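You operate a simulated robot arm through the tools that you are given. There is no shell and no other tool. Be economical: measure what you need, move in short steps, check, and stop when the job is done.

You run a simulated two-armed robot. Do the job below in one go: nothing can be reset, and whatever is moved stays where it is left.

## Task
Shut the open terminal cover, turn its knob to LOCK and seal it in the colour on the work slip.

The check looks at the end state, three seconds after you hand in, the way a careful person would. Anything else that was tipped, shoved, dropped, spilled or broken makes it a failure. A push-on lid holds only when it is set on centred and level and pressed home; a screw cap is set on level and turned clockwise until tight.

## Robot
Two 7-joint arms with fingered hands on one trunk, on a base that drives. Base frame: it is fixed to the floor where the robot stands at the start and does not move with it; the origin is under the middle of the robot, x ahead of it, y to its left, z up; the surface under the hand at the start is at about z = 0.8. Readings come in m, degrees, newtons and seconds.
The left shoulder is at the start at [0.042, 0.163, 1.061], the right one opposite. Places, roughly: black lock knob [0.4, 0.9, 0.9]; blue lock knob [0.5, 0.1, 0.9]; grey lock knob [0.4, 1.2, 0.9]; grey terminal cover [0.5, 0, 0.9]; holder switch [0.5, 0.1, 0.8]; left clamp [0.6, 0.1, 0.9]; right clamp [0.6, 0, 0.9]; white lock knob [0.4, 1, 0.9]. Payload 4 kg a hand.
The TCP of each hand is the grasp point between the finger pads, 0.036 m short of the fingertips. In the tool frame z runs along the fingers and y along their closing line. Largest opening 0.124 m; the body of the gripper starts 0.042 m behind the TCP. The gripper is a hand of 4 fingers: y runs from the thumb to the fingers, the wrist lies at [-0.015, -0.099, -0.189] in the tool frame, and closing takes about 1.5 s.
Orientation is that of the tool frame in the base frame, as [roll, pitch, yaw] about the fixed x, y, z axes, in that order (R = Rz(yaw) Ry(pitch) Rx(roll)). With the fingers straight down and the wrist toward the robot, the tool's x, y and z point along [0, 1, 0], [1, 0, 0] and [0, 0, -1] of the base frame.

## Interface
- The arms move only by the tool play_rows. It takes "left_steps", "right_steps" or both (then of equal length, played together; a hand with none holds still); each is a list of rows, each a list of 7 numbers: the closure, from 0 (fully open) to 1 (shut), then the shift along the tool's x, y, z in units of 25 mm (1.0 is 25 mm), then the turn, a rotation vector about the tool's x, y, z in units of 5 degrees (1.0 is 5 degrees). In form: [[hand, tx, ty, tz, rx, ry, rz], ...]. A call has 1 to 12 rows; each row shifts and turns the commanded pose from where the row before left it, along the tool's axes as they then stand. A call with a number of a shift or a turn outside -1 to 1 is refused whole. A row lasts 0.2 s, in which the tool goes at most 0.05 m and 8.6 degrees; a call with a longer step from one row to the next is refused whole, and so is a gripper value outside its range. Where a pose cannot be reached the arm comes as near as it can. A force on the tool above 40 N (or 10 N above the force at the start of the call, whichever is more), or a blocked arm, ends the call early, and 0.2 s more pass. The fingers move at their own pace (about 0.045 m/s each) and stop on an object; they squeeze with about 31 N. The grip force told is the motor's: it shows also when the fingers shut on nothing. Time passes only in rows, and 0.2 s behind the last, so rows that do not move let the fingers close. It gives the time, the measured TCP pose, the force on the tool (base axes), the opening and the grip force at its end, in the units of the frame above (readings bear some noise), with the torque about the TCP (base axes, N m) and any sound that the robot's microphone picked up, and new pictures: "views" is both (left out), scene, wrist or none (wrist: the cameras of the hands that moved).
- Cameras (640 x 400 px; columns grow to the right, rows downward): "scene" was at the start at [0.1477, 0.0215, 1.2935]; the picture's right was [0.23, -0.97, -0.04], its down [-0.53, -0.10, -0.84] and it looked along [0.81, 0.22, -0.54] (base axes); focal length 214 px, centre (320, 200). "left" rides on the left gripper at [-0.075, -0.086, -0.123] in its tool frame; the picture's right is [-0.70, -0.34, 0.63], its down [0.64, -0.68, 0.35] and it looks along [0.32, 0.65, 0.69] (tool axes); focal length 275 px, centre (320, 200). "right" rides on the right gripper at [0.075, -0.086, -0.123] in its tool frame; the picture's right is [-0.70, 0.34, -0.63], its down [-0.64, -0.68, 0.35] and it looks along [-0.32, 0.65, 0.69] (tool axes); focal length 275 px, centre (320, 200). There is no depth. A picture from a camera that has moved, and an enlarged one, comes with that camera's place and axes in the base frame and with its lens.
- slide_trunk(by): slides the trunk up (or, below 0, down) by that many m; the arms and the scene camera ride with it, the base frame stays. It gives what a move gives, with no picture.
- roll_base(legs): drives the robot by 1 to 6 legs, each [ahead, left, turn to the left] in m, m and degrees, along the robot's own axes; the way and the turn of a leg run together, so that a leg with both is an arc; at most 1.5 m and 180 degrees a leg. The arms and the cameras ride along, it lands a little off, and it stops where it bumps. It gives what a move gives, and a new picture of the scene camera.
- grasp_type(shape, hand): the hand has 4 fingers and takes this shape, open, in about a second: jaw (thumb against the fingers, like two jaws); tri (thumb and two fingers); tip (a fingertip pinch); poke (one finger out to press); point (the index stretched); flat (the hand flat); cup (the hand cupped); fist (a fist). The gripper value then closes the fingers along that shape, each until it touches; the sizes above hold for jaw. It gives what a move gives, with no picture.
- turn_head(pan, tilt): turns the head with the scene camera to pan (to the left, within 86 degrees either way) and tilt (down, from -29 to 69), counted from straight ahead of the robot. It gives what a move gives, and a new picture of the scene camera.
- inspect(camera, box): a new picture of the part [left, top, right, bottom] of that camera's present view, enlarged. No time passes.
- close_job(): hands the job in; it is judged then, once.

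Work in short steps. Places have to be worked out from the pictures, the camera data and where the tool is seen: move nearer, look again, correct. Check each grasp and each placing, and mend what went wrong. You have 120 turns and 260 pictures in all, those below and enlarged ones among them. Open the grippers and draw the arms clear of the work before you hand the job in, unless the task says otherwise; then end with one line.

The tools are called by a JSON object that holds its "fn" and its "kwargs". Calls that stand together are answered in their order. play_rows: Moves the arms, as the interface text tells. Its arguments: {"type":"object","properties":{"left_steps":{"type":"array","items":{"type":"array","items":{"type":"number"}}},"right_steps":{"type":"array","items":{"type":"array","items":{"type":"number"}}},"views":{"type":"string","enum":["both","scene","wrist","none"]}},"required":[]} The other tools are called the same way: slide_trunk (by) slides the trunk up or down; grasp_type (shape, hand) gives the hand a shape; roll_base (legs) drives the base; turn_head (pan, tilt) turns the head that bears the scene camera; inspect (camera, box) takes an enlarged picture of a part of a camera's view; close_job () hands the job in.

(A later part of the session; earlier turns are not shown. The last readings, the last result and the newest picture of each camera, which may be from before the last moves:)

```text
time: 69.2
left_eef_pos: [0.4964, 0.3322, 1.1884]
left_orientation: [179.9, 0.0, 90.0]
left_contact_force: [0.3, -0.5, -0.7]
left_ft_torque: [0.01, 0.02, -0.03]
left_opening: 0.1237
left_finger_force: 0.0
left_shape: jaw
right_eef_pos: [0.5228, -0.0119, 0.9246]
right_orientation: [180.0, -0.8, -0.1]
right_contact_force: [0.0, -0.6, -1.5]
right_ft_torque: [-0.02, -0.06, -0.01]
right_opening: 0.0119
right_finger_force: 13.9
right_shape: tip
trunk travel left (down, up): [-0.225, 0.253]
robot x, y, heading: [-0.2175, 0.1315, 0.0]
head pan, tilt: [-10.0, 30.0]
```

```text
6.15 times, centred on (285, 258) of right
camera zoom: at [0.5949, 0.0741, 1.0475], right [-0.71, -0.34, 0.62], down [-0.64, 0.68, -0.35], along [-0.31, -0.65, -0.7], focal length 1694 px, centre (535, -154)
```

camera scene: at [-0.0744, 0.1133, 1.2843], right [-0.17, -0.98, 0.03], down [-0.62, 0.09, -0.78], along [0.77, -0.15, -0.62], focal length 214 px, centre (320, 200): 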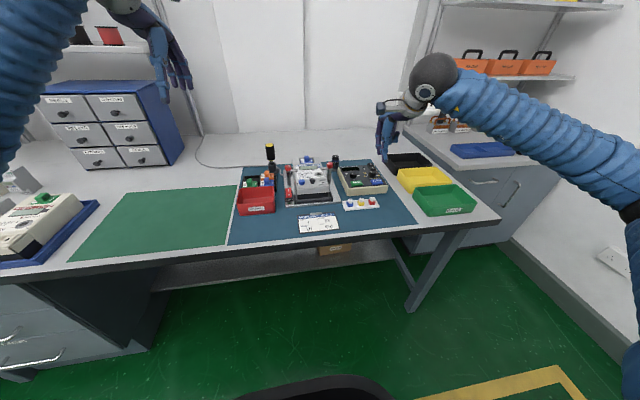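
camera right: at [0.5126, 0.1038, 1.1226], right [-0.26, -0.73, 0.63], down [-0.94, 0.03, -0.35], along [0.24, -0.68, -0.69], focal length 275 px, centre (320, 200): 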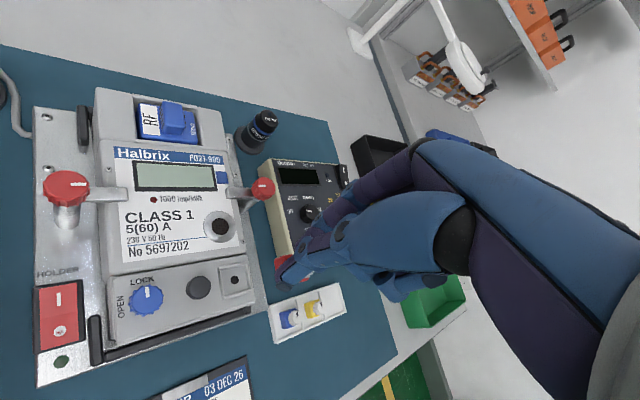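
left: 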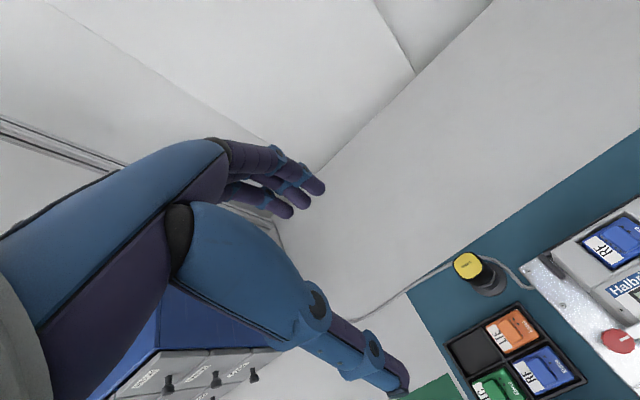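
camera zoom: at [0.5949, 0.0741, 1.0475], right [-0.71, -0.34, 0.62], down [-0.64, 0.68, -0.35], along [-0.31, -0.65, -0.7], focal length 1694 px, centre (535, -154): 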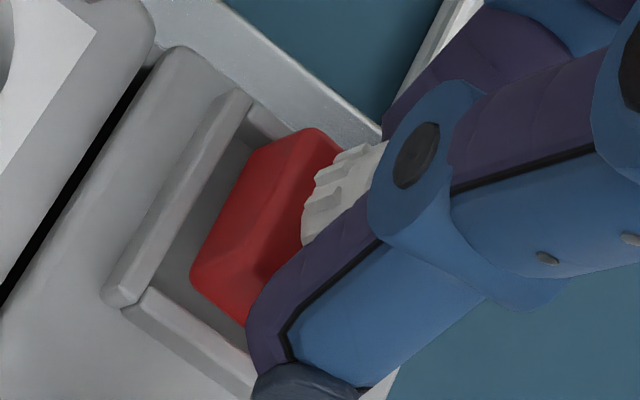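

Looks well centred now. Lower gently to contact and a bit of pressure.

{"fn": "play_rows", "kwargs": {"right_steps": [[1, 0, 0, 0.1, 0, 0, 0], [1, 0, 0, 0.08, 0, 0, 0], [1, 0, 0, 0.06, 0, 0, 0], [1, 0, 0, 0, 0, 0, 0]], "views": "none"}}

{"fn": "inspect", "kwargs": {"camera": "scene", "box": [317, 170, 331, 186]}}

```text
time: 70.2
left_eef_pos: [0.4947, 0.3342, 1.1903]
left_orientation: [180.0, -0.1, 89.9]
left_contact_force: [0.7, 0.3, -0.5]
left_ft_torque: [-0.01, 0.03, 0.01]
left_opening: 0.1239
left_finger_force: 0.1
left_shape: jaw
right_eef_pos: [0.5228, -0.0122, 0.9201]
right_orientation: [-179.9, -0.9, -0.1]
right_contact_force: [1.7, 3.5, 14.0]
right_ft_torque: [0.01, -0.05, 0.01]
right_opening: 0.0129
right_finger_force: 14.4
right_shape: tip
trunk travel left (down, up): [-0.225, 0.253]
robot x, y, heading: [-0.2206, 0.1299, -0.1]
head pan, tilt: [-10.0, 30.0]
```

```text
16.00 times, centred on (324, 178) of scene
camera zoom: at [-0.0747, 0.1143, 1.2845], right [-0.17, -0.98, 0.03], down [-0.62, 0.09, -0.78], along [0.77, -0.15, -0.62], focal length 3432 px, centre (256, 552)
```

zoom: 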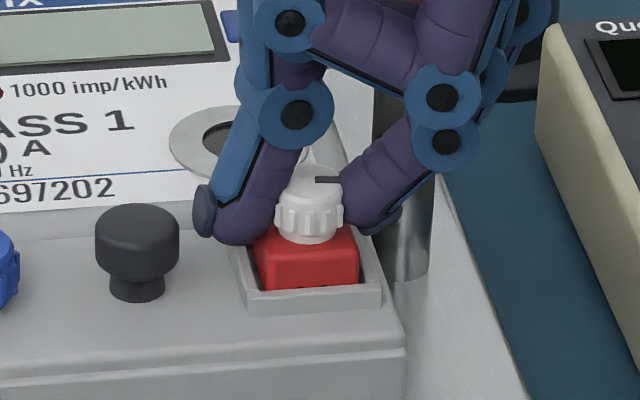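

The block now sits visibly deeper (holes hidden behind the frame). Press a little more, then test with a small upward pull.

{"fn": "play_rows", "kwargs": {"right_steps": [[1, 0, 0, 0.08, 0, 0, 0], [1, 0, 0, 0, 0, 0, 0], [1, 0, 0, -0.12, 0, 0, 0], [1, 0, 0, -0.1, 0, 0, 0], [1, 0, 0, -0.06, 0, 0, 0], [1, 0, 0, 0, 0, 0, 0]], "views": "none"}}

{"fn": "inspect", "kwargs": {"camera": "scene", "box": [317, 170, 331, 186]}}

```text
time: 71.7
left_eef_pos: [0.4953, 0.3329, 1.1889]
left_orientation: [-180.0, 0.0, 90.0]
left_contact_force: [0.6, 0.4, -0.7]
left_ft_torque: [0.01, 0.01, -0.03]
left_opening: 0.1237
left_finger_force: 0.1
left_shape: jaw
right_eef_pos: [0.5227, -0.0125, 0.9226]
right_orientation: [-179.9, -0.7, -0.2]
right_contact_force: [0.6, -0.4, -0.9]
right_ft_torque: [-0.02, 0.02, 0.01]
right_opening: 0.0123
right_finger_force: 13.8
right_shape: tip
trunk travel left (down, up): [-0.225, 0.253]
robot x, y, heading: [-0.2197, 0.1303, -0.2]
head pan, tilt: [-10.0, 30.0]
```

```text
16.00 times, centred on (324, 178) of scene
camera zoom: at [-0.0737, 0.1137, 1.2841], right [-0.17, -0.98, 0.03], down [-0.62, 0.09, -0.78], along [0.77, -0.15, -0.63], focal length 3432 px, centre (256, 552)
```

zoom: 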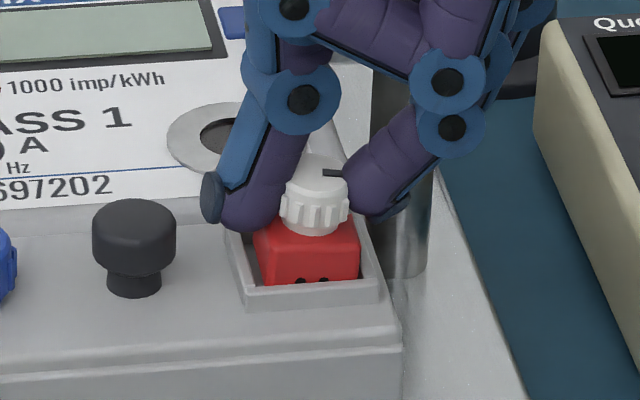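

Still free. The lock probably engages only if the rotor is turned while seated: lower it home, turn back 90°, then clockwise 90° with light down-pressure.

{"fn": "play_rows", "kwargs": {"right_steps": [[1, 0, 0, 0.1, 0, 0, 0], [1, 0, 0, 0.06, 0, 0, 0], [1, 0, 0, 0, 0, 0, -1], [1, 0, 0, 0, 0, 0, -1], [1, 0, 0, 0, 0, 0, -1], [1, 0, 0, 0, 0, 0, -1], [1, 0, 0, 0, 0, 0, -1], [1, 0, 0, 0, 0, 0, -1], [1, 0, 0, 0, 0, 0, -1], [1, 0, 0, 0, 0, 0, -1], [1, 0, 0, 0, 0, 0, -1]], "views": "none"}}

{"fn": "inspect", "kwargs": {"camera": "scene", "box": [317, 170, 331, 186]}}

```text
time: 74.0
left_eef_pos: [0.4944, 0.3329, 1.19]
left_orientation: [180.0, -0.1, 90.0]
left_contact_force: [0.2, 0.2, -0.2]
left_ft_torque: [-0.02, 0.01, 0.0]
left_opening: 0.1239
left_finger_force: 0.0
left_shape: jaw
right_eef_pos: [0.5235, -0.012, 0.9213]
right_orientation: [179.5, -0.6, 44.9]
right_contact_force: [-1.0, -0.7, 11.1]
right_ft_torque: [-0.14, -0.06, -0.11]
right_opening: 0.0124
right_finger_force: 14.0
right_shape: tip
trunk travel left (down, up): [-0.225, 0.253]
robot x, y, heading: [-0.221, 0.1288, -0.2]
head pan, tilt: [-10.0, 30.0]
```

```text
16.00 times, centred on (324, 178) of scene
camera zoom: at [-0.0748, 0.1136, 1.2844], right [-0.17, -0.98, 0.03], down [-0.62, 0.09, -0.78], along [0.77, -0.15, -0.62], focal length 3432 px, centre (256, 552)
```

zoom: 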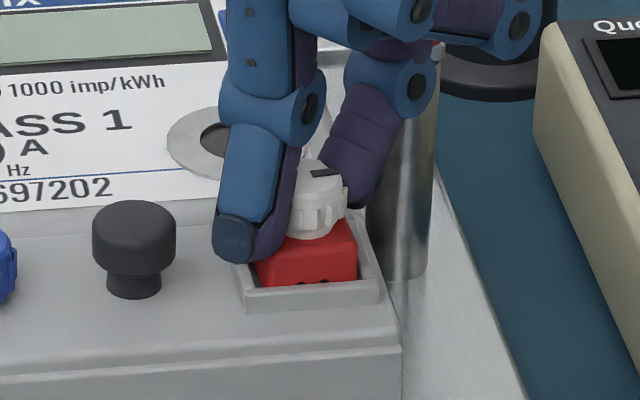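

Turning back meets resistance (-0.11 Nm) and the mark hardly followed. Now turn clockwise 60° and check torque and mark.

{"fn": "play_rows", "kwargs": {"right_steps": [[1, 0, 0, 0, 0, 0, 1], [1, 0, 0, 0, 0, 0, 1], [1, 0, 0, 0, 0, 0, 1], [1, 0, 0, 0, 0, 0, 1], [1, 0, 0, 0, 0, 0, 1], [1, 0, 0, 0, 0, 0, 1], [1, 0, 0, 0, 0, 0, 1], [1, 0, 0, 0, 0, 0, 1], [1, 0, 0, 0, 0, 0, 1], [1, 0, 0, 0, 0, 0, 1], [1, 0, 0, 0, 0, 0, 1]], "views": "none"}}

{"fn": "inspect", "kwargs": {"camera": "scene", "box": [317, 170, 331, 186]}}

```text
time: 76.5
left_eef_pos: [0.496, 0.3347, 1.1897]
left_orientation: [179.9, 0.0, 90.1]
left_contact_force: [-0.2, 0.4, 0.6]
left_ft_torque: [-0.02, -0.01, 0.03]
left_opening: 0.1237
left_finger_force: 0.0
left_shape: jaw
right_eef_pos: [0.5227, -0.0126, 0.9201]
right_orientation: [-179.8, -0.7, -10.3]
right_contact_force: [4.4, 2.9, 9.5]
right_ft_torque: [0.04, -0.1, 0.04]
right_opening: 0.013
right_finger_force: 13.8
right_shape: tip
trunk travel left (down, up): [-0.225, 0.253]
robot x, y, heading: [-0.2199, 0.1304, 0.0]
head pan, tilt: [-10.0, 30.0]
```

```text
16.00 times, centred on (324, 178) of scene
camera zoom: at [-0.0741, 0.1142, 1.2843], right [-0.17, -0.98, 0.03], down [-0.62, 0.09, -0.78], along [0.77, -0.15, -0.62], focal length 3432 px, centre (256, 552)
```

zoom: 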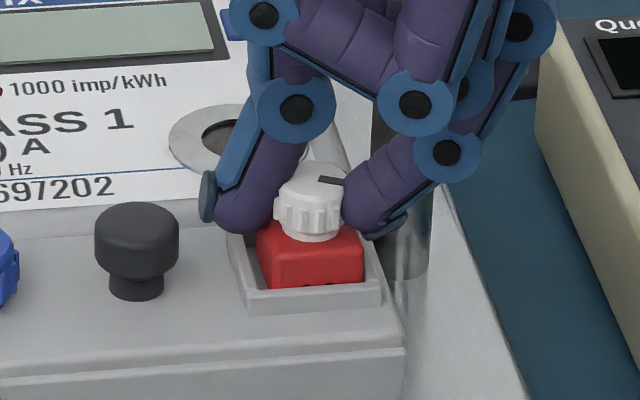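

The mark follows to just past -y. Test with a small pull again.

{"fn": "play_rows", "kwargs": {"right_steps": [[1, 0, 0, -0.12, 0, 0, 0], [1, 0, 0, -0.12, 0, 0, 0], [1, 0, 0, 0, 0, 0, 0]], "views": "none"}}

{"fn": "inspect", "kwargs": {"camera": "scene", "box": [317, 170, 331, 186]}}

{"fn": "inspect", "kwargs": {"camera": "right", "box": [250, 225, 320, 290]}}

```text
time: 77.2
left_eef_pos: [0.4971, 0.334, 1.1897]
left_orientation: [-180.0, 0.0, 90.0]
left_contact_force: [-0.3, 0.0, 0.5]
left_ft_torque: [0.0, 0.02, -0.02]
left_opening: 0.1237
left_finger_force: 0.0
left_shape: jaw
right_eef_pos: [0.523, -0.0121, 0.9247]
right_orientation: [-179.8, -0.7, -10.2]
right_contact_force: [0.8, 0.9, -2.0]
right_ft_torque: [0.01, -0.02, 0.0]
right_opening: 0.0117
right_finger_force: 13.5
right_shape: tip
trunk travel left (down, up): [-0.225, 0.253]
robot x, y, heading: [-0.2195, 0.1265, -0.3]
head pan, tilt: [-10.0, 30.0]
```

```text
16.00 times, centred on (324, 178) of scene
camera zoom: at [-0.0736, 0.1137, 1.2841], right [-0.17, -0.98, 0.03], down [-0.62, 0.09, -0.78], along [0.77, -0.15, -0.63], focal length 3432 px, centre (256, 552)
```

zoom: 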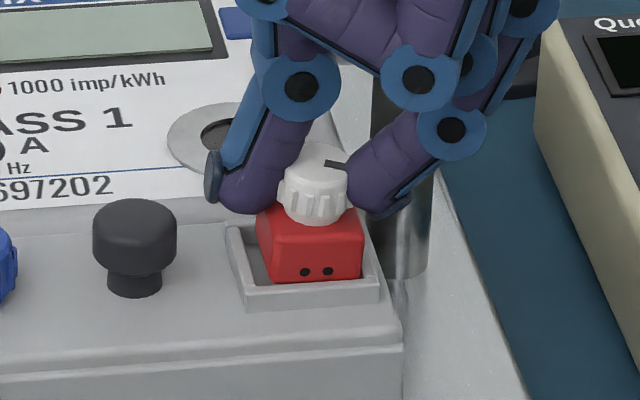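

```text
6.15 times, centred on (285, 258) of right
camera zoom: at [0.6086, 0.0594, 1.0483], right [-0.75, -0.21, 0.62], down [-0.51, 0.79, -0.35], along [-0.42, -0.58, -0.7], focal length 1694 px, centre (535, -154)
```

zoom: 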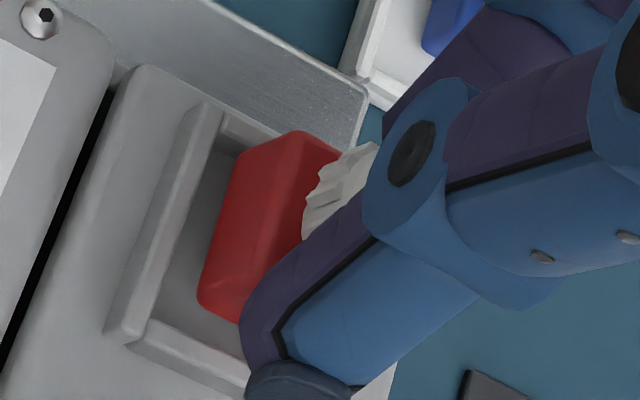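

Still free, so probably a peg on its underside misses the hole. I raise the seal to head-camera height to see its underside.

{"fn": "play_rows", "kwargs": {"right_steps": [[1, 0, 0, -0.6, 0, 0, 0], [1, 0, 0, -1, 0, 0, 0], [1, 0, 0, -1, 0, 0, 0], [1, 0, 0, -1, 0, 0, 0], [1, 0, 0, -1, 0, 0, 0], [1, 0, 0, -1, 0, 0, 0], [1, 0, 0, -1, 0, 0, 0], [1, 0, 0, -1, 0, 0, 0], [1, 0, 0, -1, 0, 0, 0], [1, 0, 0, -1, 0, 0, 0], [1, 0, 0, -1, 0, 0, 0], [1, 0, 0, -1, 0, 0, 0]], "views": "none"}}

{"fn": "turn_head", "kwargs": {"pan": -10, "tilt": 5}}

```text
time: 79.8
left_eef_pos: [0.4961, 0.3335, 1.1902]
left_orientation: [-180.0, 0.1, 90.1]
left_contact_force: [-0.1, 0.2, -0.2]
left_ft_torque: [0.01, -0.01, 0.0]
left_opening: 0.1238
left_finger_force: 0.1
left_shape: jaw
right_eef_pos: [0.5195, -0.0132, 1.2177]
right_orientation: [-179.8, -0.7, -10.2]
right_contact_force: [0.3, 0.6, -0.9]
right_ft_torque: [0.0, 0.01, 0.04]
right_opening: 0.0121
right_finger_force: 14.4
right_shape: tip
trunk travel left (down, up): [-0.225, 0.253]
robot x, y, heading: [-0.2197, 0.1289, -0.2]
head pan, tilt: [-10.0, 30.0]
```

```text
time: 80.7
left_eef_pos: [0.4965, 0.3343, 1.1897]
left_orientation: [180.0, 0.0, 90.0]
left_contact_force: [0.3, -0.7, 0.5]
left_ft_torque: [0.02, -0.01, -0.02]
left_opening: 0.1237
left_finger_force: 0.1
left_shape: jaw
right_eef_pos: [0.5191, -0.0124, 1.2161]
right_orientation: [-179.8, -0.7, -10.2]
right_contact_force: [-0.1, 0.7, -0.6]
right_ft_torque: [-0.01, -0.04, 0.03]
right_opening: 0.0121
right_finger_force: 13.6
right_shape: tip
trunk travel left (down, up): [-0.225, 0.253]
robot x, y, heading: [-0.2183, 0.1323, -0.1]
head pan, tilt: [-10.0, 5.0]
camera scene: at [-0.0665, 0.1136, 1.3239], right [-0.17, -0.98, 0.03], down [-0.24, 0.02, -0.97], along [0.96, -0.17, -0.24], focal length 214 px, centre (320, 200)
```

scene: 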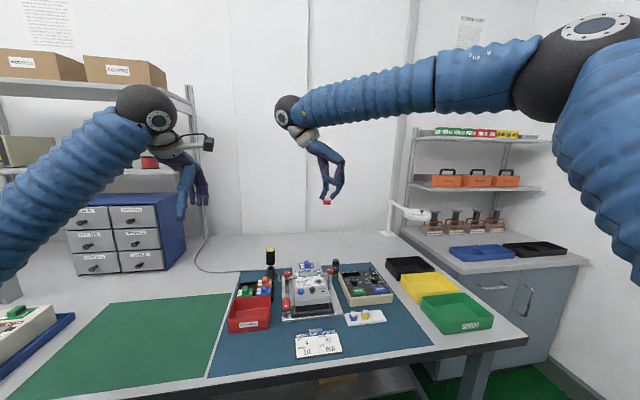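

{"fn": "inspect", "kwargs": {"camera": "scene", "box": [312, 185, 342, 215]}}

{"fn": "inspect", "kwargs": {"camera": "left", "box": [320, 0, 640, 400]}}

```text
13.33 times, centred on (327, 200) of scene
camera zoom: at [-0.0665, 0.1136, 1.3239], right [-0.17, -0.98, 0.03], down [-0.24, 0.02, -0.97], along [0.96, -0.17, -0.24], focal length 2860 px, centre (227, 200)
```

zoom: 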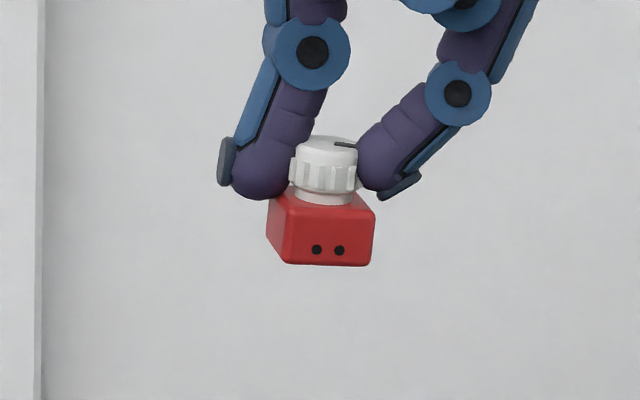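

```text
1.00 times, centred on (480, 200) of left (not enlarged: the box is as wide or as high as the picture)
camera zoom: at [0.4097, 0.2596, 1.3123], right [-0.34, -0.7, -0.63], down [-0.68, 0.65, -0.35], along [0.65, 0.32, -0.69], focal length 275 px, centre (160, 200)
```

zoom: 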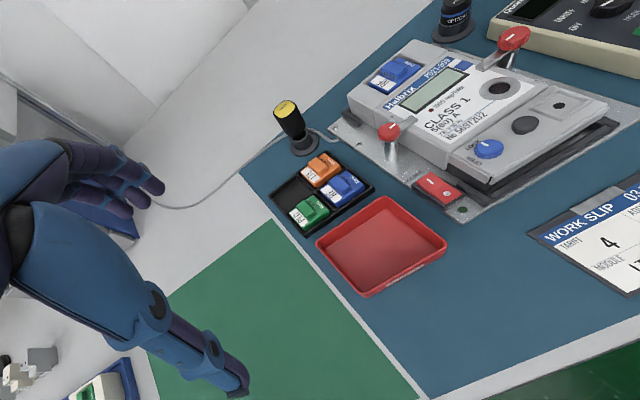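

No peg: it is a flat-bottomed block with a rotor knob on a neck. So it must be seated squarely and the rotor turned further while pressed home. Lower back into the recess.

{"fn": "turn_head", "kwargs": {"pan": -10, "tilt": 30}}

{"fn": "play_rows", "kwargs": {"right_steps": [[1, 0, 0, 1, 0, 0, 0], [1, 0, 0, 1, 0, 0, 0], [1, 0, 0, 1, 0, 0, 0], [1, 0, 0, 1, 0, 0, 0], [1, 0, 0, 1, 0, 0, 0], [1, 0, 0, 1, 0, 0, 0], [1, 0, 0, 1, 0, 0, 0], [1, 0, 0, 1, 0, 0, 0], [1, 0, 0, 1, 0, 0, 0], [1, 0, 0, 1, 0, 0, 0], [1, 0, 0, 1, 0, 0, 0], [1, 0, 0, 0.4, 0, 0, 0]], "views": "none"}}

{"fn": "inspect", "kwargs": {"camera": "scene", "box": [317, 170, 331, 186]}}

{"fn": "inspect", "kwargs": {"camera": "right", "box": [240, 215, 320, 290]}}

```text
time: 81.6
left_eef_pos: [0.4968, 0.3347, 1.1901]
left_orientation: [-179.9, 0.0, 90.0]
left_contact_force: [-0.6, 0.6, 1.0]
left_ft_torque: [-0.01, 0.01, 0.01]
left_opening: 0.1236
left_finger_force: 0.1
left_shape: jaw
right_eef_pos: [0.52, -0.0124, 1.2162]
right_orientation: [-179.7, -0.8, -10.2]
right_contact_force: [0.2, 0.3, -0.8]
right_ft_torque: [0.0, 0.01, 0.04]
right_opening: 0.0119
right_finger_force: 14.4
right_shape: tip
trunk travel left (down, up): [-0.225, 0.253]
robot x, y, heading: [-0.2189, 0.1293, -0.0]
head pan, tilt: [-10.0, 30.0]
camera scene: at [-0.0739, 0.1138, 1.2843], right [-0.17, -0.98, 0.03], down [-0.62, 0.09, -0.78], along [0.77, -0.15, -0.62], focal length 214 px, centre (320, 200)
```

scene: 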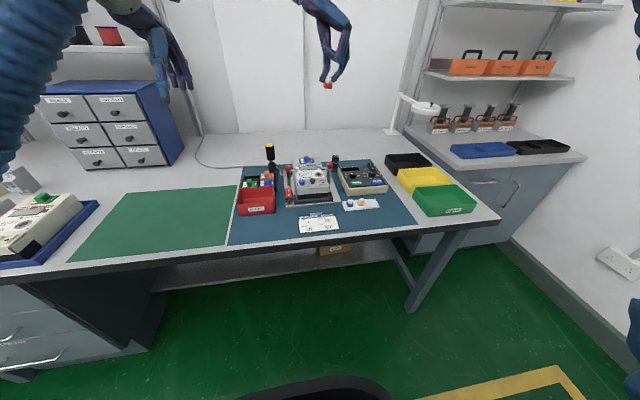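

```text
time: 84.2
left_eef_pos: [0.4953, 0.3337, 1.1888]
left_orientation: [-179.9, 0.0, 90.0]
left_contact_force: [0.6, 1.0, 0.6]
left_ft_torque: [0.01, -0.01, 0.04]
left_opening: 0.1235
left_finger_force: 0.0
left_shape: jaw
right_eef_pos: [0.5227, -0.0112, 0.9303]
right_orientation: [-179.9, -0.7, -10.1]
right_contact_force: [-0.4, -0.3, -0.3]
right_ft_torque: [0.03, -0.02, -0.03]
right_opening: 0.012
right_finger_force: 13.8
right_shape: tip
trunk travel left (down, up): [-0.225, 0.253]
robot x, y, heading: [-0.2164, 0.1298, -0.0]
head pan, tilt: [-10.0, 30.0]
```

```text
16.00 times, centred on (324, 178) of scene
camera zoom: at [-0.0739, 0.1138, 1.2843], right [-0.17, -0.98, 0.03], down [-0.62, 0.09, -0.78], along [0.77, -0.15, -0.62], focal length 3432 px, centre (256, 552)
```

zoom: 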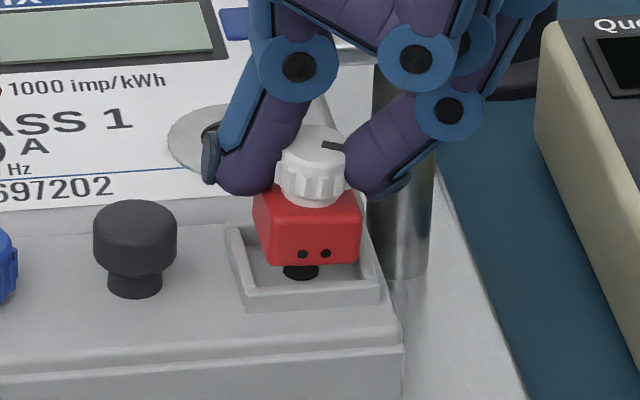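

```text
5.33 times, centred on (280, 252) of right
camera zoom: at [0.6087, 0.0602, 1.0531], right [-0.75, -0.21, 0.62], down [-0.51, 0.79, -0.35], along [-0.42, -0.58, -0.7], focal length 1468 px, centre (533, -80)
```

zoom: 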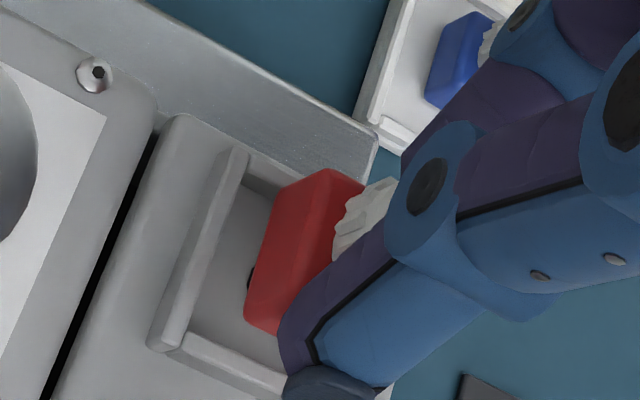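

Centred by measurement (≤1 mm). Lower, press, and then turn further clockwise while pressed.

{"fn": "play_rows", "kwargs": {"right_steps": [[1, 0, -0.028, 0.15, 0, 0, 0], [1, 0, 0, 0.15, 0, 0, 0], [1, 0, 0, 0.12, 0, 0, 0], [1, 0, 0, 0.06, 0, 0, 0], [1, 0, 0, 0, 0, 0, 0]], "views": "none"}}

{"fn": "inspect", "kwargs": {"camera": "scene", "box": [317, 170, 331, 186]}}

{"fn": "inspect", "kwargs": {"camera": "right", "box": [240, 215, 320, 290]}}

```text
time: 85.4
left_eef_pos: [0.4952, 0.3345, 1.1896]
left_orientation: [-180.0, -0.1, 90.0]
left_contact_force: [0.1, -0.6, -0.4]
left_ft_torque: [0.0, 0.01, 0.0]
left_opening: 0.1238
left_finger_force: 0.0
left_shape: jaw
right_eef_pos: [0.5234, -0.011, 0.9194]
right_orientation: [-179.7, -0.8, -10.1]
right_contact_force: [1.8, 2.9, 11.9]
right_ft_torque: [0.01, -0.04, 0.02]
right_opening: 0.0127
right_finger_force: 14.4
right_shape: tip
trunk travel left (down, up): [-0.225, 0.253]
robot x, y, heading: [-0.2229, 0.1278, -0.2]
head pan, tilt: [-10.0, 30.0]
```

```text
16.00 times, centred on (324, 178) of scene
camera zoom: at [-0.0745, 0.1142, 1.2845], right [-0.17, -0.98, 0.03], down [-0.62, 0.09, -0.78], along [0.77, -0.15, -0.62], focal length 3432 px, centre (256, 552)
```

zoom: 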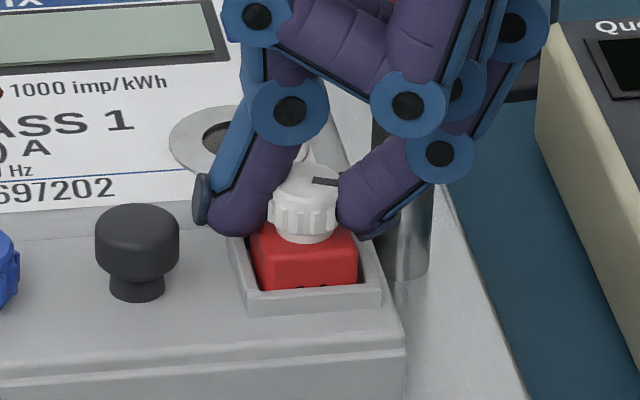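

```text
5.33 times, centred on (280, 252) of right
camera zoom: at [0.6088, 0.0614, 1.0432], right [-0.75, -0.21, 0.62], down [-0.51, 0.79, -0.35], along [-0.42, -0.58, -0.7], focal length 1468 px, centre (533, -80)
```

zoom: 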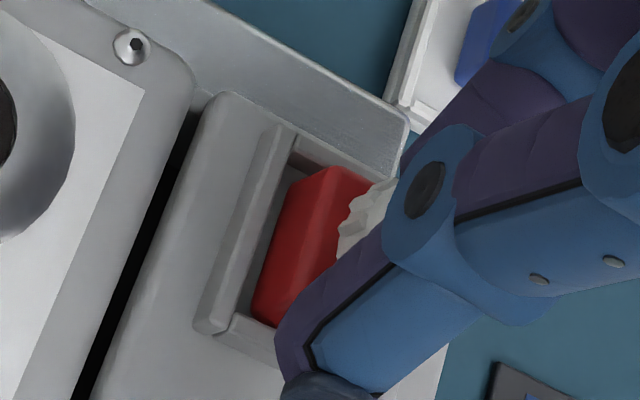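

Seated. Release here, back off up, and view it freely before re-gripping for another clockwise stroke.

{"fn": "play_rows", "kwargs": {"right_steps": [[1, 0, 0, -0.06, 0, 0, 0], [0.8, 0, 0, 0, 0, 0, 0], [0.8, 0, 0, 0, 0, 0, 0], [0.8, 0, 0, 0, 0, 0, 0], [0.8, 0, 0, -0.4, 0, 0, 0], [0.8, 0, 0, -1, 0, 0, -1], [0.8, 0, 0, -1, 0, 0, -1], [0.8, 0, 0, 0, 0, 0, -1], [0.8, 0, 0, 0, 0, 0, -1], [0.8, 0, 0, 0, 0, 0, -1], [0.8, 0, 0, 0, 0, 0, -1], [0.8, 0, 0, 0, 0, 0, -1]], "views": "none"}}

{"fn": "inspect", "kwargs": {"camera": "scene", "box": [317, 170, 331, 186]}}

{"fn": "inspect", "kwargs": {"camera": "right", "box": [190, 215, 290, 305]}}

```text
time: 88.0
left_eef_pos: [0.4955, 0.3337, 1.1899]
left_orientation: [180.0, 0.0, 90.0]
left_contact_force: [-0.4, -0.4, 0.3]
left_ft_torque: [-0.03, 0.0, 0.01]
left_opening: 0.1237
left_finger_force: 0.0
left_shape: jaw
right_eef_pos: [0.5232, -0.0124, 0.9785]
right_orientation: [179.8, -0.7, 24.9]
right_contact_force: [0.6, 0.0, -0.2]
right_ft_torque: [-0.06, -0.01, 0.0]
right_opening: 0.0244
right_finger_force: 0.1
right_shape: tip
trunk travel left (down, up): [-0.225, 0.253]
robot x, y, heading: [-0.2234, 0.1314, -0.2]
head pan, tilt: [-10.0, 30.0]
```

```text
16.00 times, centred on (324, 178) of scene
camera zoom: at [-0.0739, 0.1135, 1.2842], right [-0.17, -0.98, 0.03], down [-0.62, 0.09, -0.78], along [0.77, -0.15, -0.62], focal length 3432 px, centre (256, 552)
```

zoom: 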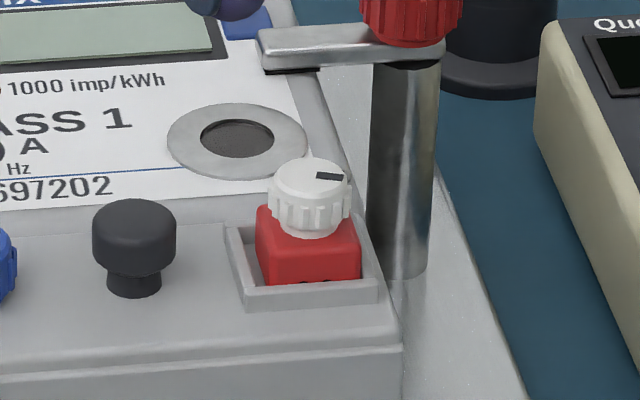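

```text
4.44 times, centred on (240, 260) of right
camera zoom: at [0.5512, 0.0982, 1.1018], right [-0.5, -0.6, 0.63], down [-0.87, 0.35, -0.36], along [0.0, -0.72, -0.69], focal length 1224 px, centre (676, -67)
```

zoom: 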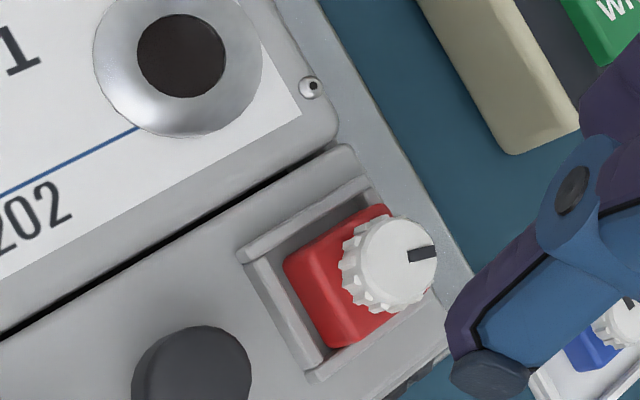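

Re-examine the seating at higher zoom from both cameras to judge gaps around the block.

{"fn": "inspect", "kwargs": {"camera": "right", "box": [235, 250, 295, 300]}}

{"fn": "inspect", "kwargs": {"camera": "scene", "box": [321, 175, 325, 180]}}

```text
8.00 times, centred on (265, 275) of right
camera zoom: at [0.5512, 0.0982, 1.1018], right [-0.5, -0.6, 0.63], down [-0.87, 0.35, -0.36], along [0.0, -0.72, -0.69], focal length 2202 px, centre (760, -400)
```

zoom: 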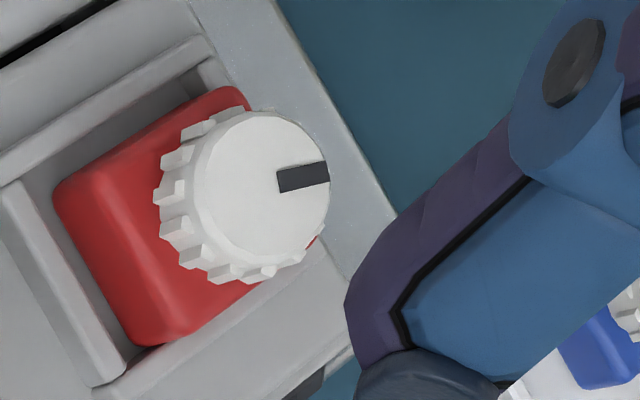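

```text
16.00 times, centred on (323, 178) of scene
camera zoom: at [-0.0739, 0.1135, 1.2842], right [-0.17, -0.98, 0.03], down [-0.62, 0.09, -0.78], along [0.77, -0.15, -0.62], focal length 3432 px, centre (272, 560)
```

zoom: 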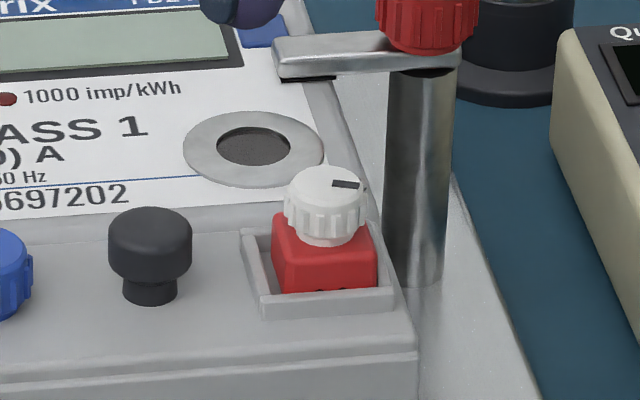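

The block sits ~2 mm toward the front wall and a few degrees rotated. I'll re-grip the knob, lift 2 mm, shift +2 mm x and rotate it back square.

{"fn": "play_rows", "kwargs": {"right_steps": [[0.8, 0, 0, 0.6, 0, 0, -1], [0.8, 0, 0, 0.6, 0, 0, -1], [0.8, 0, 0, 0.6, 0, 0, 0], [0.8, 0, 0, 0.5, 0, 0, 0], [1, 0, 0, 0, 0, 0, 0], [1, 0, 0, 0, 0, 0, 0], [1, 0, 0, 0, 0, 0, 0], [1, 0, 0, 0, 0, 0, 0], [1, 0, 0, -0.12, 0, 0, 0], [1, 0, 0, 0, 0, 0, -1]], "views": "none"}}

{"fn": "inspect", "kwargs": {"camera": "right", "box": [250, 225, 320, 290]}}

{"fn": "inspect", "kwargs": {"camera": "scene", "box": [317, 170, 331, 186]}}

```text
time: 90.2
left_eef_pos: [0.4963, 0.3332, 1.1896]
left_orientation: [180.0, -0.1, 90.1]
left_contact_force: [-0.3, -0.3, 0.2]
left_ft_torque: [0.01, 0.0, -0.02]
left_opening: 0.1237
left_finger_force: 0.0
left_shape: jaw
right_eef_pos: [0.5233, -0.0105, 0.9255]
right_orientation: [179.6, -0.6, 39.9]
right_contact_force: [-0.4, 0.3, -1.6]
right_ft_torque: [0.01, -0.01, 0.0]
right_opening: 0.0126
right_finger_force: 13.7
right_shape: tip
trunk travel left (down, up): [-0.225, 0.253]
robot x, y, heading: [-0.223, 0.1289, -0.0]
head pan, tilt: [-10.0, 30.0]
```

```text
6.15 times, centred on (285, 258) of right
camera zoom: at [0.5222, 0.1029, 1.0474], right [-0.33, -0.71, 0.63], down [-0.93, 0.11, -0.36], along [0.18, -0.7, -0.69], focal length 1694 px, centre (535, -154)
```

zoom: 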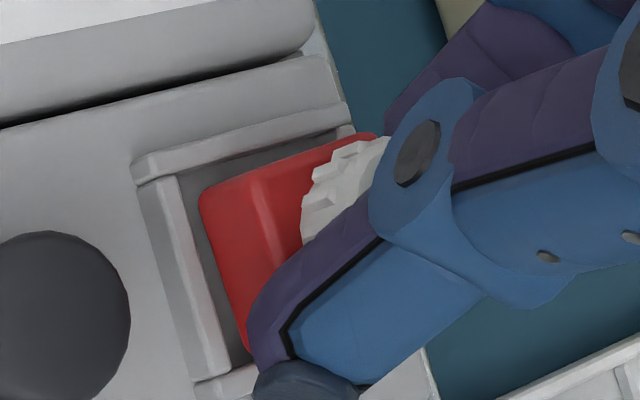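

```text
16.00 times, centred on (324, 178) of scene
camera zoom: at [-0.0739, 0.1134, 1.2842], right [-0.17, -0.98, 0.03], down [-0.62, 0.09, -0.78], along [0.77, -0.15, -0.62], focal length 3432 px, centre (256, 552)
```

zoom: 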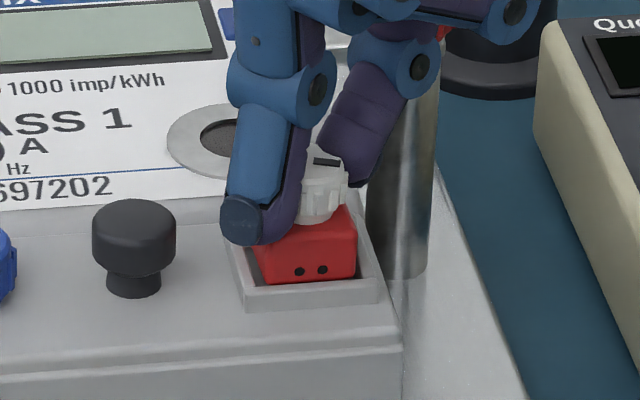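

Yaw is square now. Shift +2 mm in x and lower to a ~15 N press.

{"fn": "play_rows", "kwargs": {"right_steps": [[1, 0.061, 0.051, 0, 0, 0, 0], [1, 0, 0, 0.1, 0, 0, 0], [1, 0, 0, 0.1, 0, 0, 0], [1, 0, 0, 0.08, 0, 0, 0], [1, 0, 0, 0, 0, 0, 0]], "views": "none"}}

{"fn": "inspect", "kwargs": {"camera": "right", "box": [250, 225, 320, 290]}}

{"fn": "inspect", "kwargs": {"camera": "scene", "box": [317, 170, 331, 186]}}

```text
time: 91.4
left_eef_pos: [0.4954, 0.3351, 1.1902]
left_orientation: [-179.9, 0.1, 90.0]
left_contact_force: [0.4, 0.4, 0.8]
left_ft_torque: [0.02, 0.01, 0.03]
left_opening: 0.1235
left_finger_force: 0.0
left_shape: jaw
right_eef_pos: [0.5252, -0.0115, 0.9204]
right_orientation: [179.4, -0.8, 39.9]
right_contact_force: [0.9, 0.8, 14.2]
right_ft_torque: [-0.03, -0.06, -0.01]
right_opening: 0.0127
right_finger_force: 14.1
right_shape: tip
trunk travel left (down, up): [-0.225, 0.253]
robot x, y, heading: [-0.2192, 0.1301, -0.0]
head pan, tilt: [-10.0, 30.0]
```

```text
6.15 times, centred on (285, 258) of right
camera zoom: at [0.5238, 0.1033, 1.0425], right [-0.33, -0.71, 0.63], down [-0.93, 0.11, -0.36], along [0.18, -0.7, -0.69], focal length 1694 px, centre (535, -154)
```

zoom: 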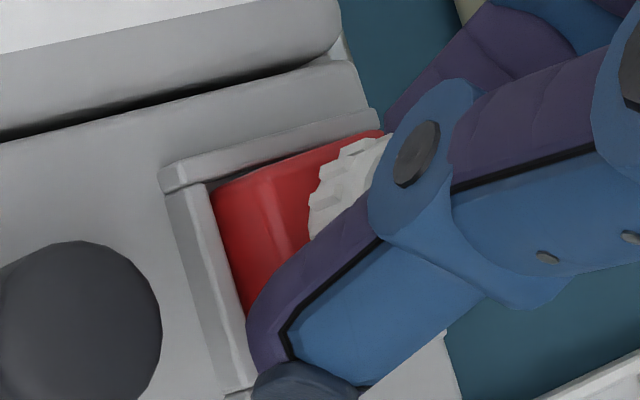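

```text
16.00 times, centred on (324, 178) of scene
camera zoom: at [-0.0749, 0.114, 1.2846], right [-0.17, -0.98, 0.03], down [-0.62, 0.09, -0.78], along [0.77, -0.15, -0.62], focal length 3432 px, centre (256, 552)
```

zoom: 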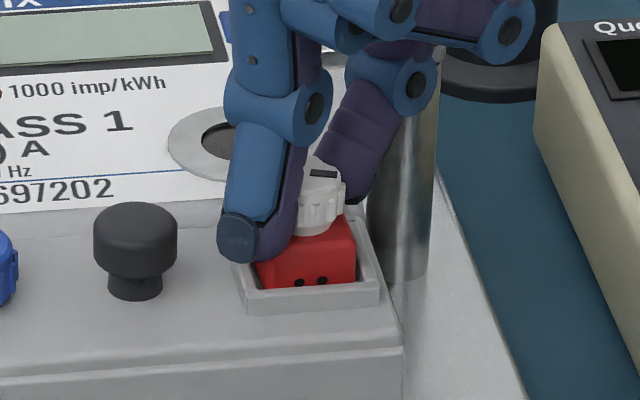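

Seated at 14 N. Now turn clockwise 60° under this light pressure.

{"fn": "play_rows", "kwargs": {"right_steps": [[1, 0, 0, 0, 0, 0, 1], [1, 0, 0, 0, 0, 0, 1], [1, 0, 0, 0, 0, 0, 1], [1, 0, 0, 0, 0, 0, 1], [1, 0, 0, 0, 0, 0, 1], [1, 0, 0, 0, 0, 0, 1], [1, 0, 0, 0, 0, 0, 1], [1, 0, 0, 0, 0, 0, 1], [1, 0, 0, 0, 0, 0, 1], [1, 0, 0, 0, 0, 0, 1], [1, 0, 0, 0, 0, 0, 1], [1, 0, 0, 0, 0, 0, 1]], "views": "none"}}

{"fn": "inspect", "kwargs": {"camera": "scene", "box": [317, 170, 331, 186]}}

{"fn": "inspect", "kwargs": {"camera": "right", "box": [250, 225, 320, 290]}}

```text
time: 94.0
left_eef_pos: [0.4952, 0.3344, 1.1897]
left_orientation: [180.0, 0.1, 89.9]
left_contact_force: [0.3, 0.8, 0.4]
left_ft_torque: [0.01, 0.03, -0.03]
left_opening: 0.124
left_finger_force: 0.0
left_shape: jaw
right_eef_pos: [0.5244, -0.0112, 0.9195]
right_orientation: [-179.6, -0.7, -20.3]
right_contact_force: [4.8, 3.2, 19.5]
right_ft_torque: [0.0, -0.13, 0.04]
right_opening: 0.0138
right_finger_force: 14.3
right_shape: tip
trunk travel left (down, up): [-0.225, 0.253]
robot x, y, heading: [-0.2193, 0.1271, -0.2]
head pan, tilt: [-10.0, 30.0]
```

```text
16.00 times, centred on (324, 178) of scene
camera zoom: at [-0.0748, 0.1143, 1.2844], right [-0.17, -0.98, 0.03], down [-0.62, 0.09, -0.78], along [0.77, -0.15, -0.62], focal length 3432 px, centre (256, 552)
```

zoom: 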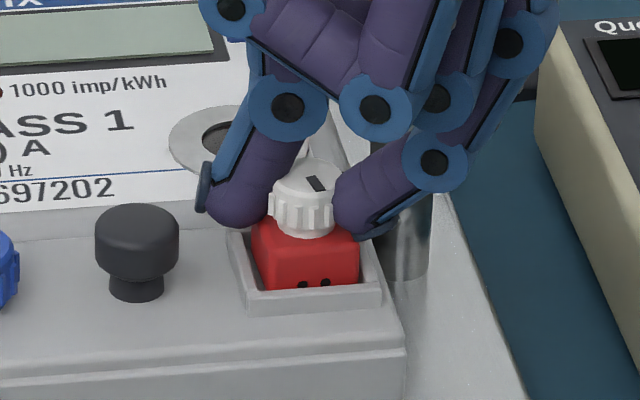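

```text
6.15 times, centred on (285, 258) of right
camera zoom: at [0.6212, 0.0441, 1.043], right [-0.78, -0.08, 0.62], down [-0.36, 0.86, -0.35], along [-0.51, -0.5, -0.7], focal length 1694 px, centre (535, -154)
```

zoom: 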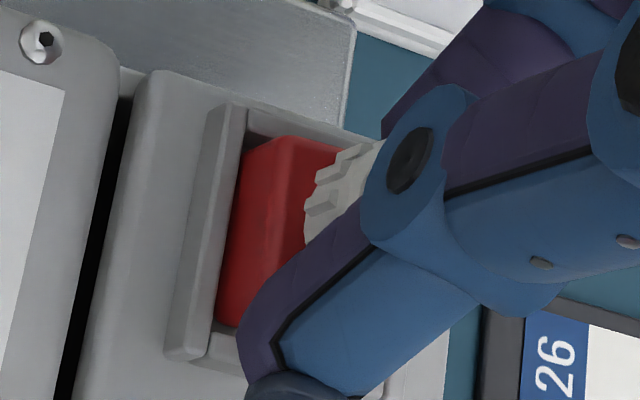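

The mark moved to ~140° without a stop. Pull test again.

{"fn": "play_rows", "kwargs": {"right_steps": [[1, 0, 0, -0.15, 0, 0, 0], [1, 0, 0, -0.15, 0, 0, 0], [1, 0, 0, 0, 0, 0, 0]], "views": "none"}}

{"fn": "inspect", "kwargs": {"camera": "scene", "box": [317, 170, 331, 186]}}

```text
time: 94.8
left_eef_pos: [0.4964, 0.3346, 1.1896]
left_orientation: [-180.0, 0.0, 90.0]
left_contact_force: [-0.2, -0.2, -0.2]
left_ft_torque: [0.03, 0.0, 0.02]
left_opening: 0.1237
left_finger_force: 0.1
left_shape: jaw
right_eef_pos: [0.5252, -0.0137, 0.9252]
right_orientation: [-179.7, -0.7, -20.3]
right_contact_force: [0.2, 0.1, -1.3]
right_ft_torque: [0.02, -0.01, -0.03]
right_opening: 0.0123
right_finger_force: 14.5
right_shape: tip
trunk travel left (down, up): [-0.225, 0.253]
robot x, y, heading: [-0.2173, 0.1333, -0.0]
head pan, tilt: [-10.0, 30.0]
```

```text
16.00 times, centred on (324, 178) of scene
camera zoom: at [-0.0737, 0.1138, 1.2841], right [-0.17, -0.98, 0.03], down [-0.62, 0.09, -0.78], along [0.77, -0.15, -0.63], focal length 3432 px, centre (256, 552)
```

zoom: 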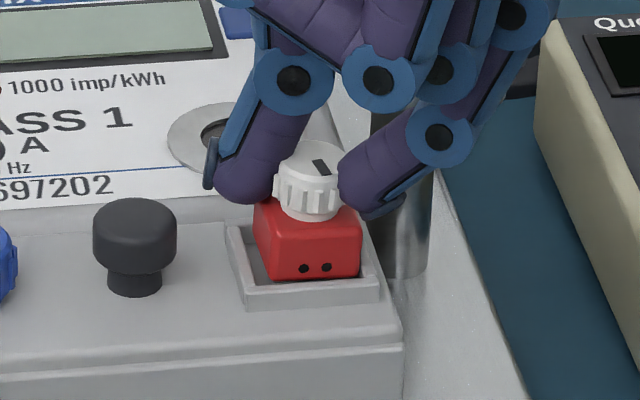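

Still loose. Perhaps it must be pressed home firmly from above first. I set it down, release, then press on the knob's top with closed fingertips.

{"fn": "play_rows", "kwargs": {"right_steps": [[1, 0, 0, 0.1, 0, 0, 0], [1, 0, 0, 0.07, 0, 0, 0], [0.8, 0, 0, 0, 0, 0, 0], [0.8, 0, 0, 0, 0, 0, 0], [0.8, 0, 0, 0, 0, 0, 0], [0.8, 0, 0, -0.5, 0, 0, 0], [0.8, 0, 0, -0.8, 0, 0, 0], [1, 0, 0, 0, 0, 0, 0], [1, 0, 0, 0, 0, 0, 0], [1, 0, 0, 0, 0, 0, 0], [1, 0, 0, 0, 0, 0, 0]], "views": "none"}}

{"fn": "inspect", "kwargs": {"camera": "scene", "box": [317, 168, 331, 184]}}

{"fn": "inspect", "kwargs": {"camera": "right", "box": [220, 215, 320, 300]}}

```text
time: 97.2
left_eef_pos: [0.4975, 0.3336, 1.1891]
left_orientation: [-180.0, 0.0, 90.0]
left_contact_force: [0.1, -0.2, 1.0]
left_ft_torque: [-0.02, 0.01, 0.02]
left_opening: 0.1237
left_finger_force: 0.0
left_shape: jaw
right_eef_pos: [0.5236, -0.0124, 0.9553]
right_orientation: [-179.6, -0.7, -20.2]
right_contact_force: [0.4, -1.0, -0.6]
right_ft_torque: [-0.03, 0.0, 0.05]
right_opening: 0.0
right_finger_force: 31.2
right_shape: tip
trunk travel left (down, up): [-0.225, 0.253]
robot x, y, heading: [-0.2218, 0.1281, -0.4]
head pan, tilt: [-10.0, 30.0]
```

```text
16.00 times, centred on (324, 176) of scene
camera zoom: at [-0.074, 0.1139, 1.2842], right [-0.17, -0.98, 0.03], down [-0.62, 0.09, -0.78], along [0.77, -0.15, -0.62], focal length 3432 px, centre (256, 584)
```

zoom: 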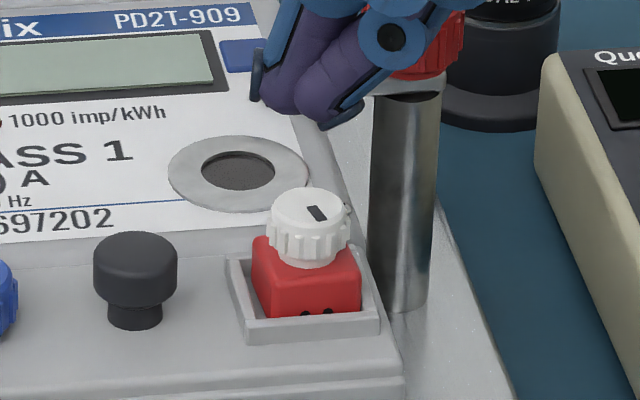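

```text
4.71 times, centred on (270, 258) of right
camera zoom: at [0.6216, 0.0436, 1.0776], right [-0.78, -0.08, 0.62], down [-0.37, 0.86, -0.35], along [-0.51, -0.5, -0.7], focal length 1295 px, centre (555, -71)
```

zoom: 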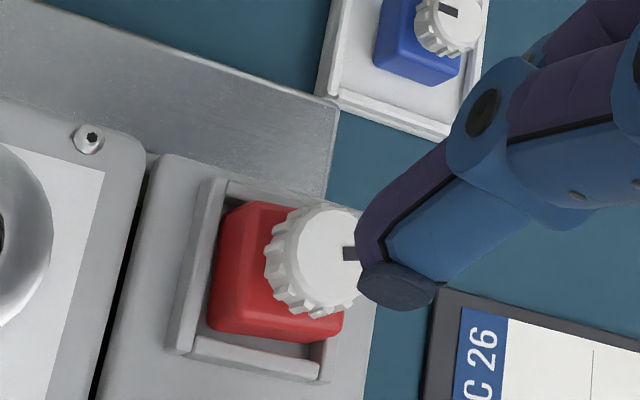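

Shift slightly so the closed tips come over the knob's centre, then press down in small steps.

{"fn": "play_rows", "kwargs": {"right_steps": [[1, 0.177, 0.02, 0.4, 0, 0, 0], [1, 0, 0, 0.3, 0, 0, 0], [1, 0, 0, 0.2, 0, 0, 0], [1, 0, 0, 0.15, 0, 0, 0], [1, 0, 0, 0.1, 0, 0, 0]], "views": "none"}}

{"fn": "inspect", "kwargs": {"camera": "scene", "box": [317, 168, 331, 184]}}

{"fn": "inspect", "kwargs": {"camera": "right", "box": [220, 215, 320, 300]}}

```text
time: 98.4
left_eef_pos: [0.4941, 0.3331, 1.1918]
left_orientation: [179.7, 0.0, 90.0]
left_contact_force: [0.2, 0.8, -0.3]
left_ft_torque: [0.01, 0.04, 0.0]
left_opening: 0.1234
left_finger_force: 0.1
left_shape: jaw
right_eef_pos: [0.5281, -0.0131, 0.9313]
right_orientation: [-179.4, -1.0, -20.1]
right_contact_force: [2.2, -6.7, 40.1]
right_ft_torque: [-0.3, -0.22, 0.0]
right_opening: 0.0004
right_finger_force: 14.3
right_shape: tip
trunk travel left (down, up): [-0.225, 0.253]
robot x, y, heading: [-0.2177, 0.127, 0.1]
head pan, tilt: [-10.0, 30.0]
```

```text
16.00 times, centred on (324, 176) of scene
camera zoom: at [-0.0769, 0.1138, 1.2853], right [-0.17, -0.98, 0.03], down [-0.62, 0.09, -0.78], along [0.77, -0.15, -0.62], focal length 3432 px, centre (256, 584)
```

zoom: 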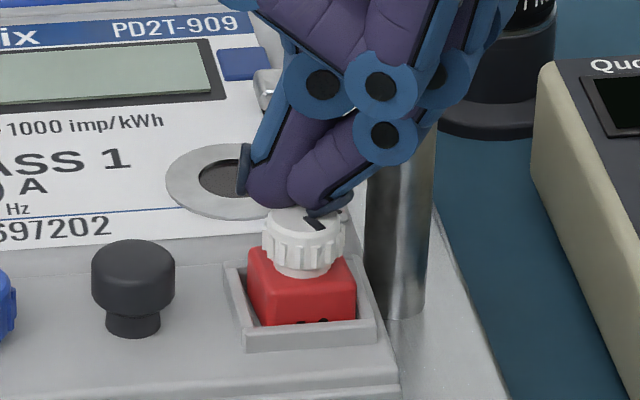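

```text
4.71 times, centred on (270, 258) of right
camera zoom: at [0.6239, 0.0413, 1.0548], right [-0.78, -0.08, 0.62], down [-0.36, 0.86, -0.35], along [-0.51, -0.5, -0.7], focal length 1295 px, centre (555, -71)
```

zoom: 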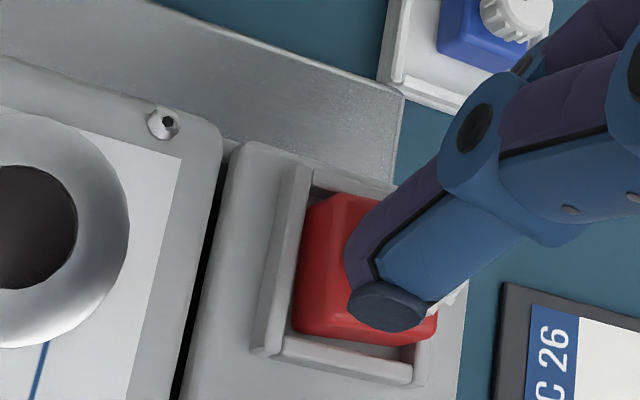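

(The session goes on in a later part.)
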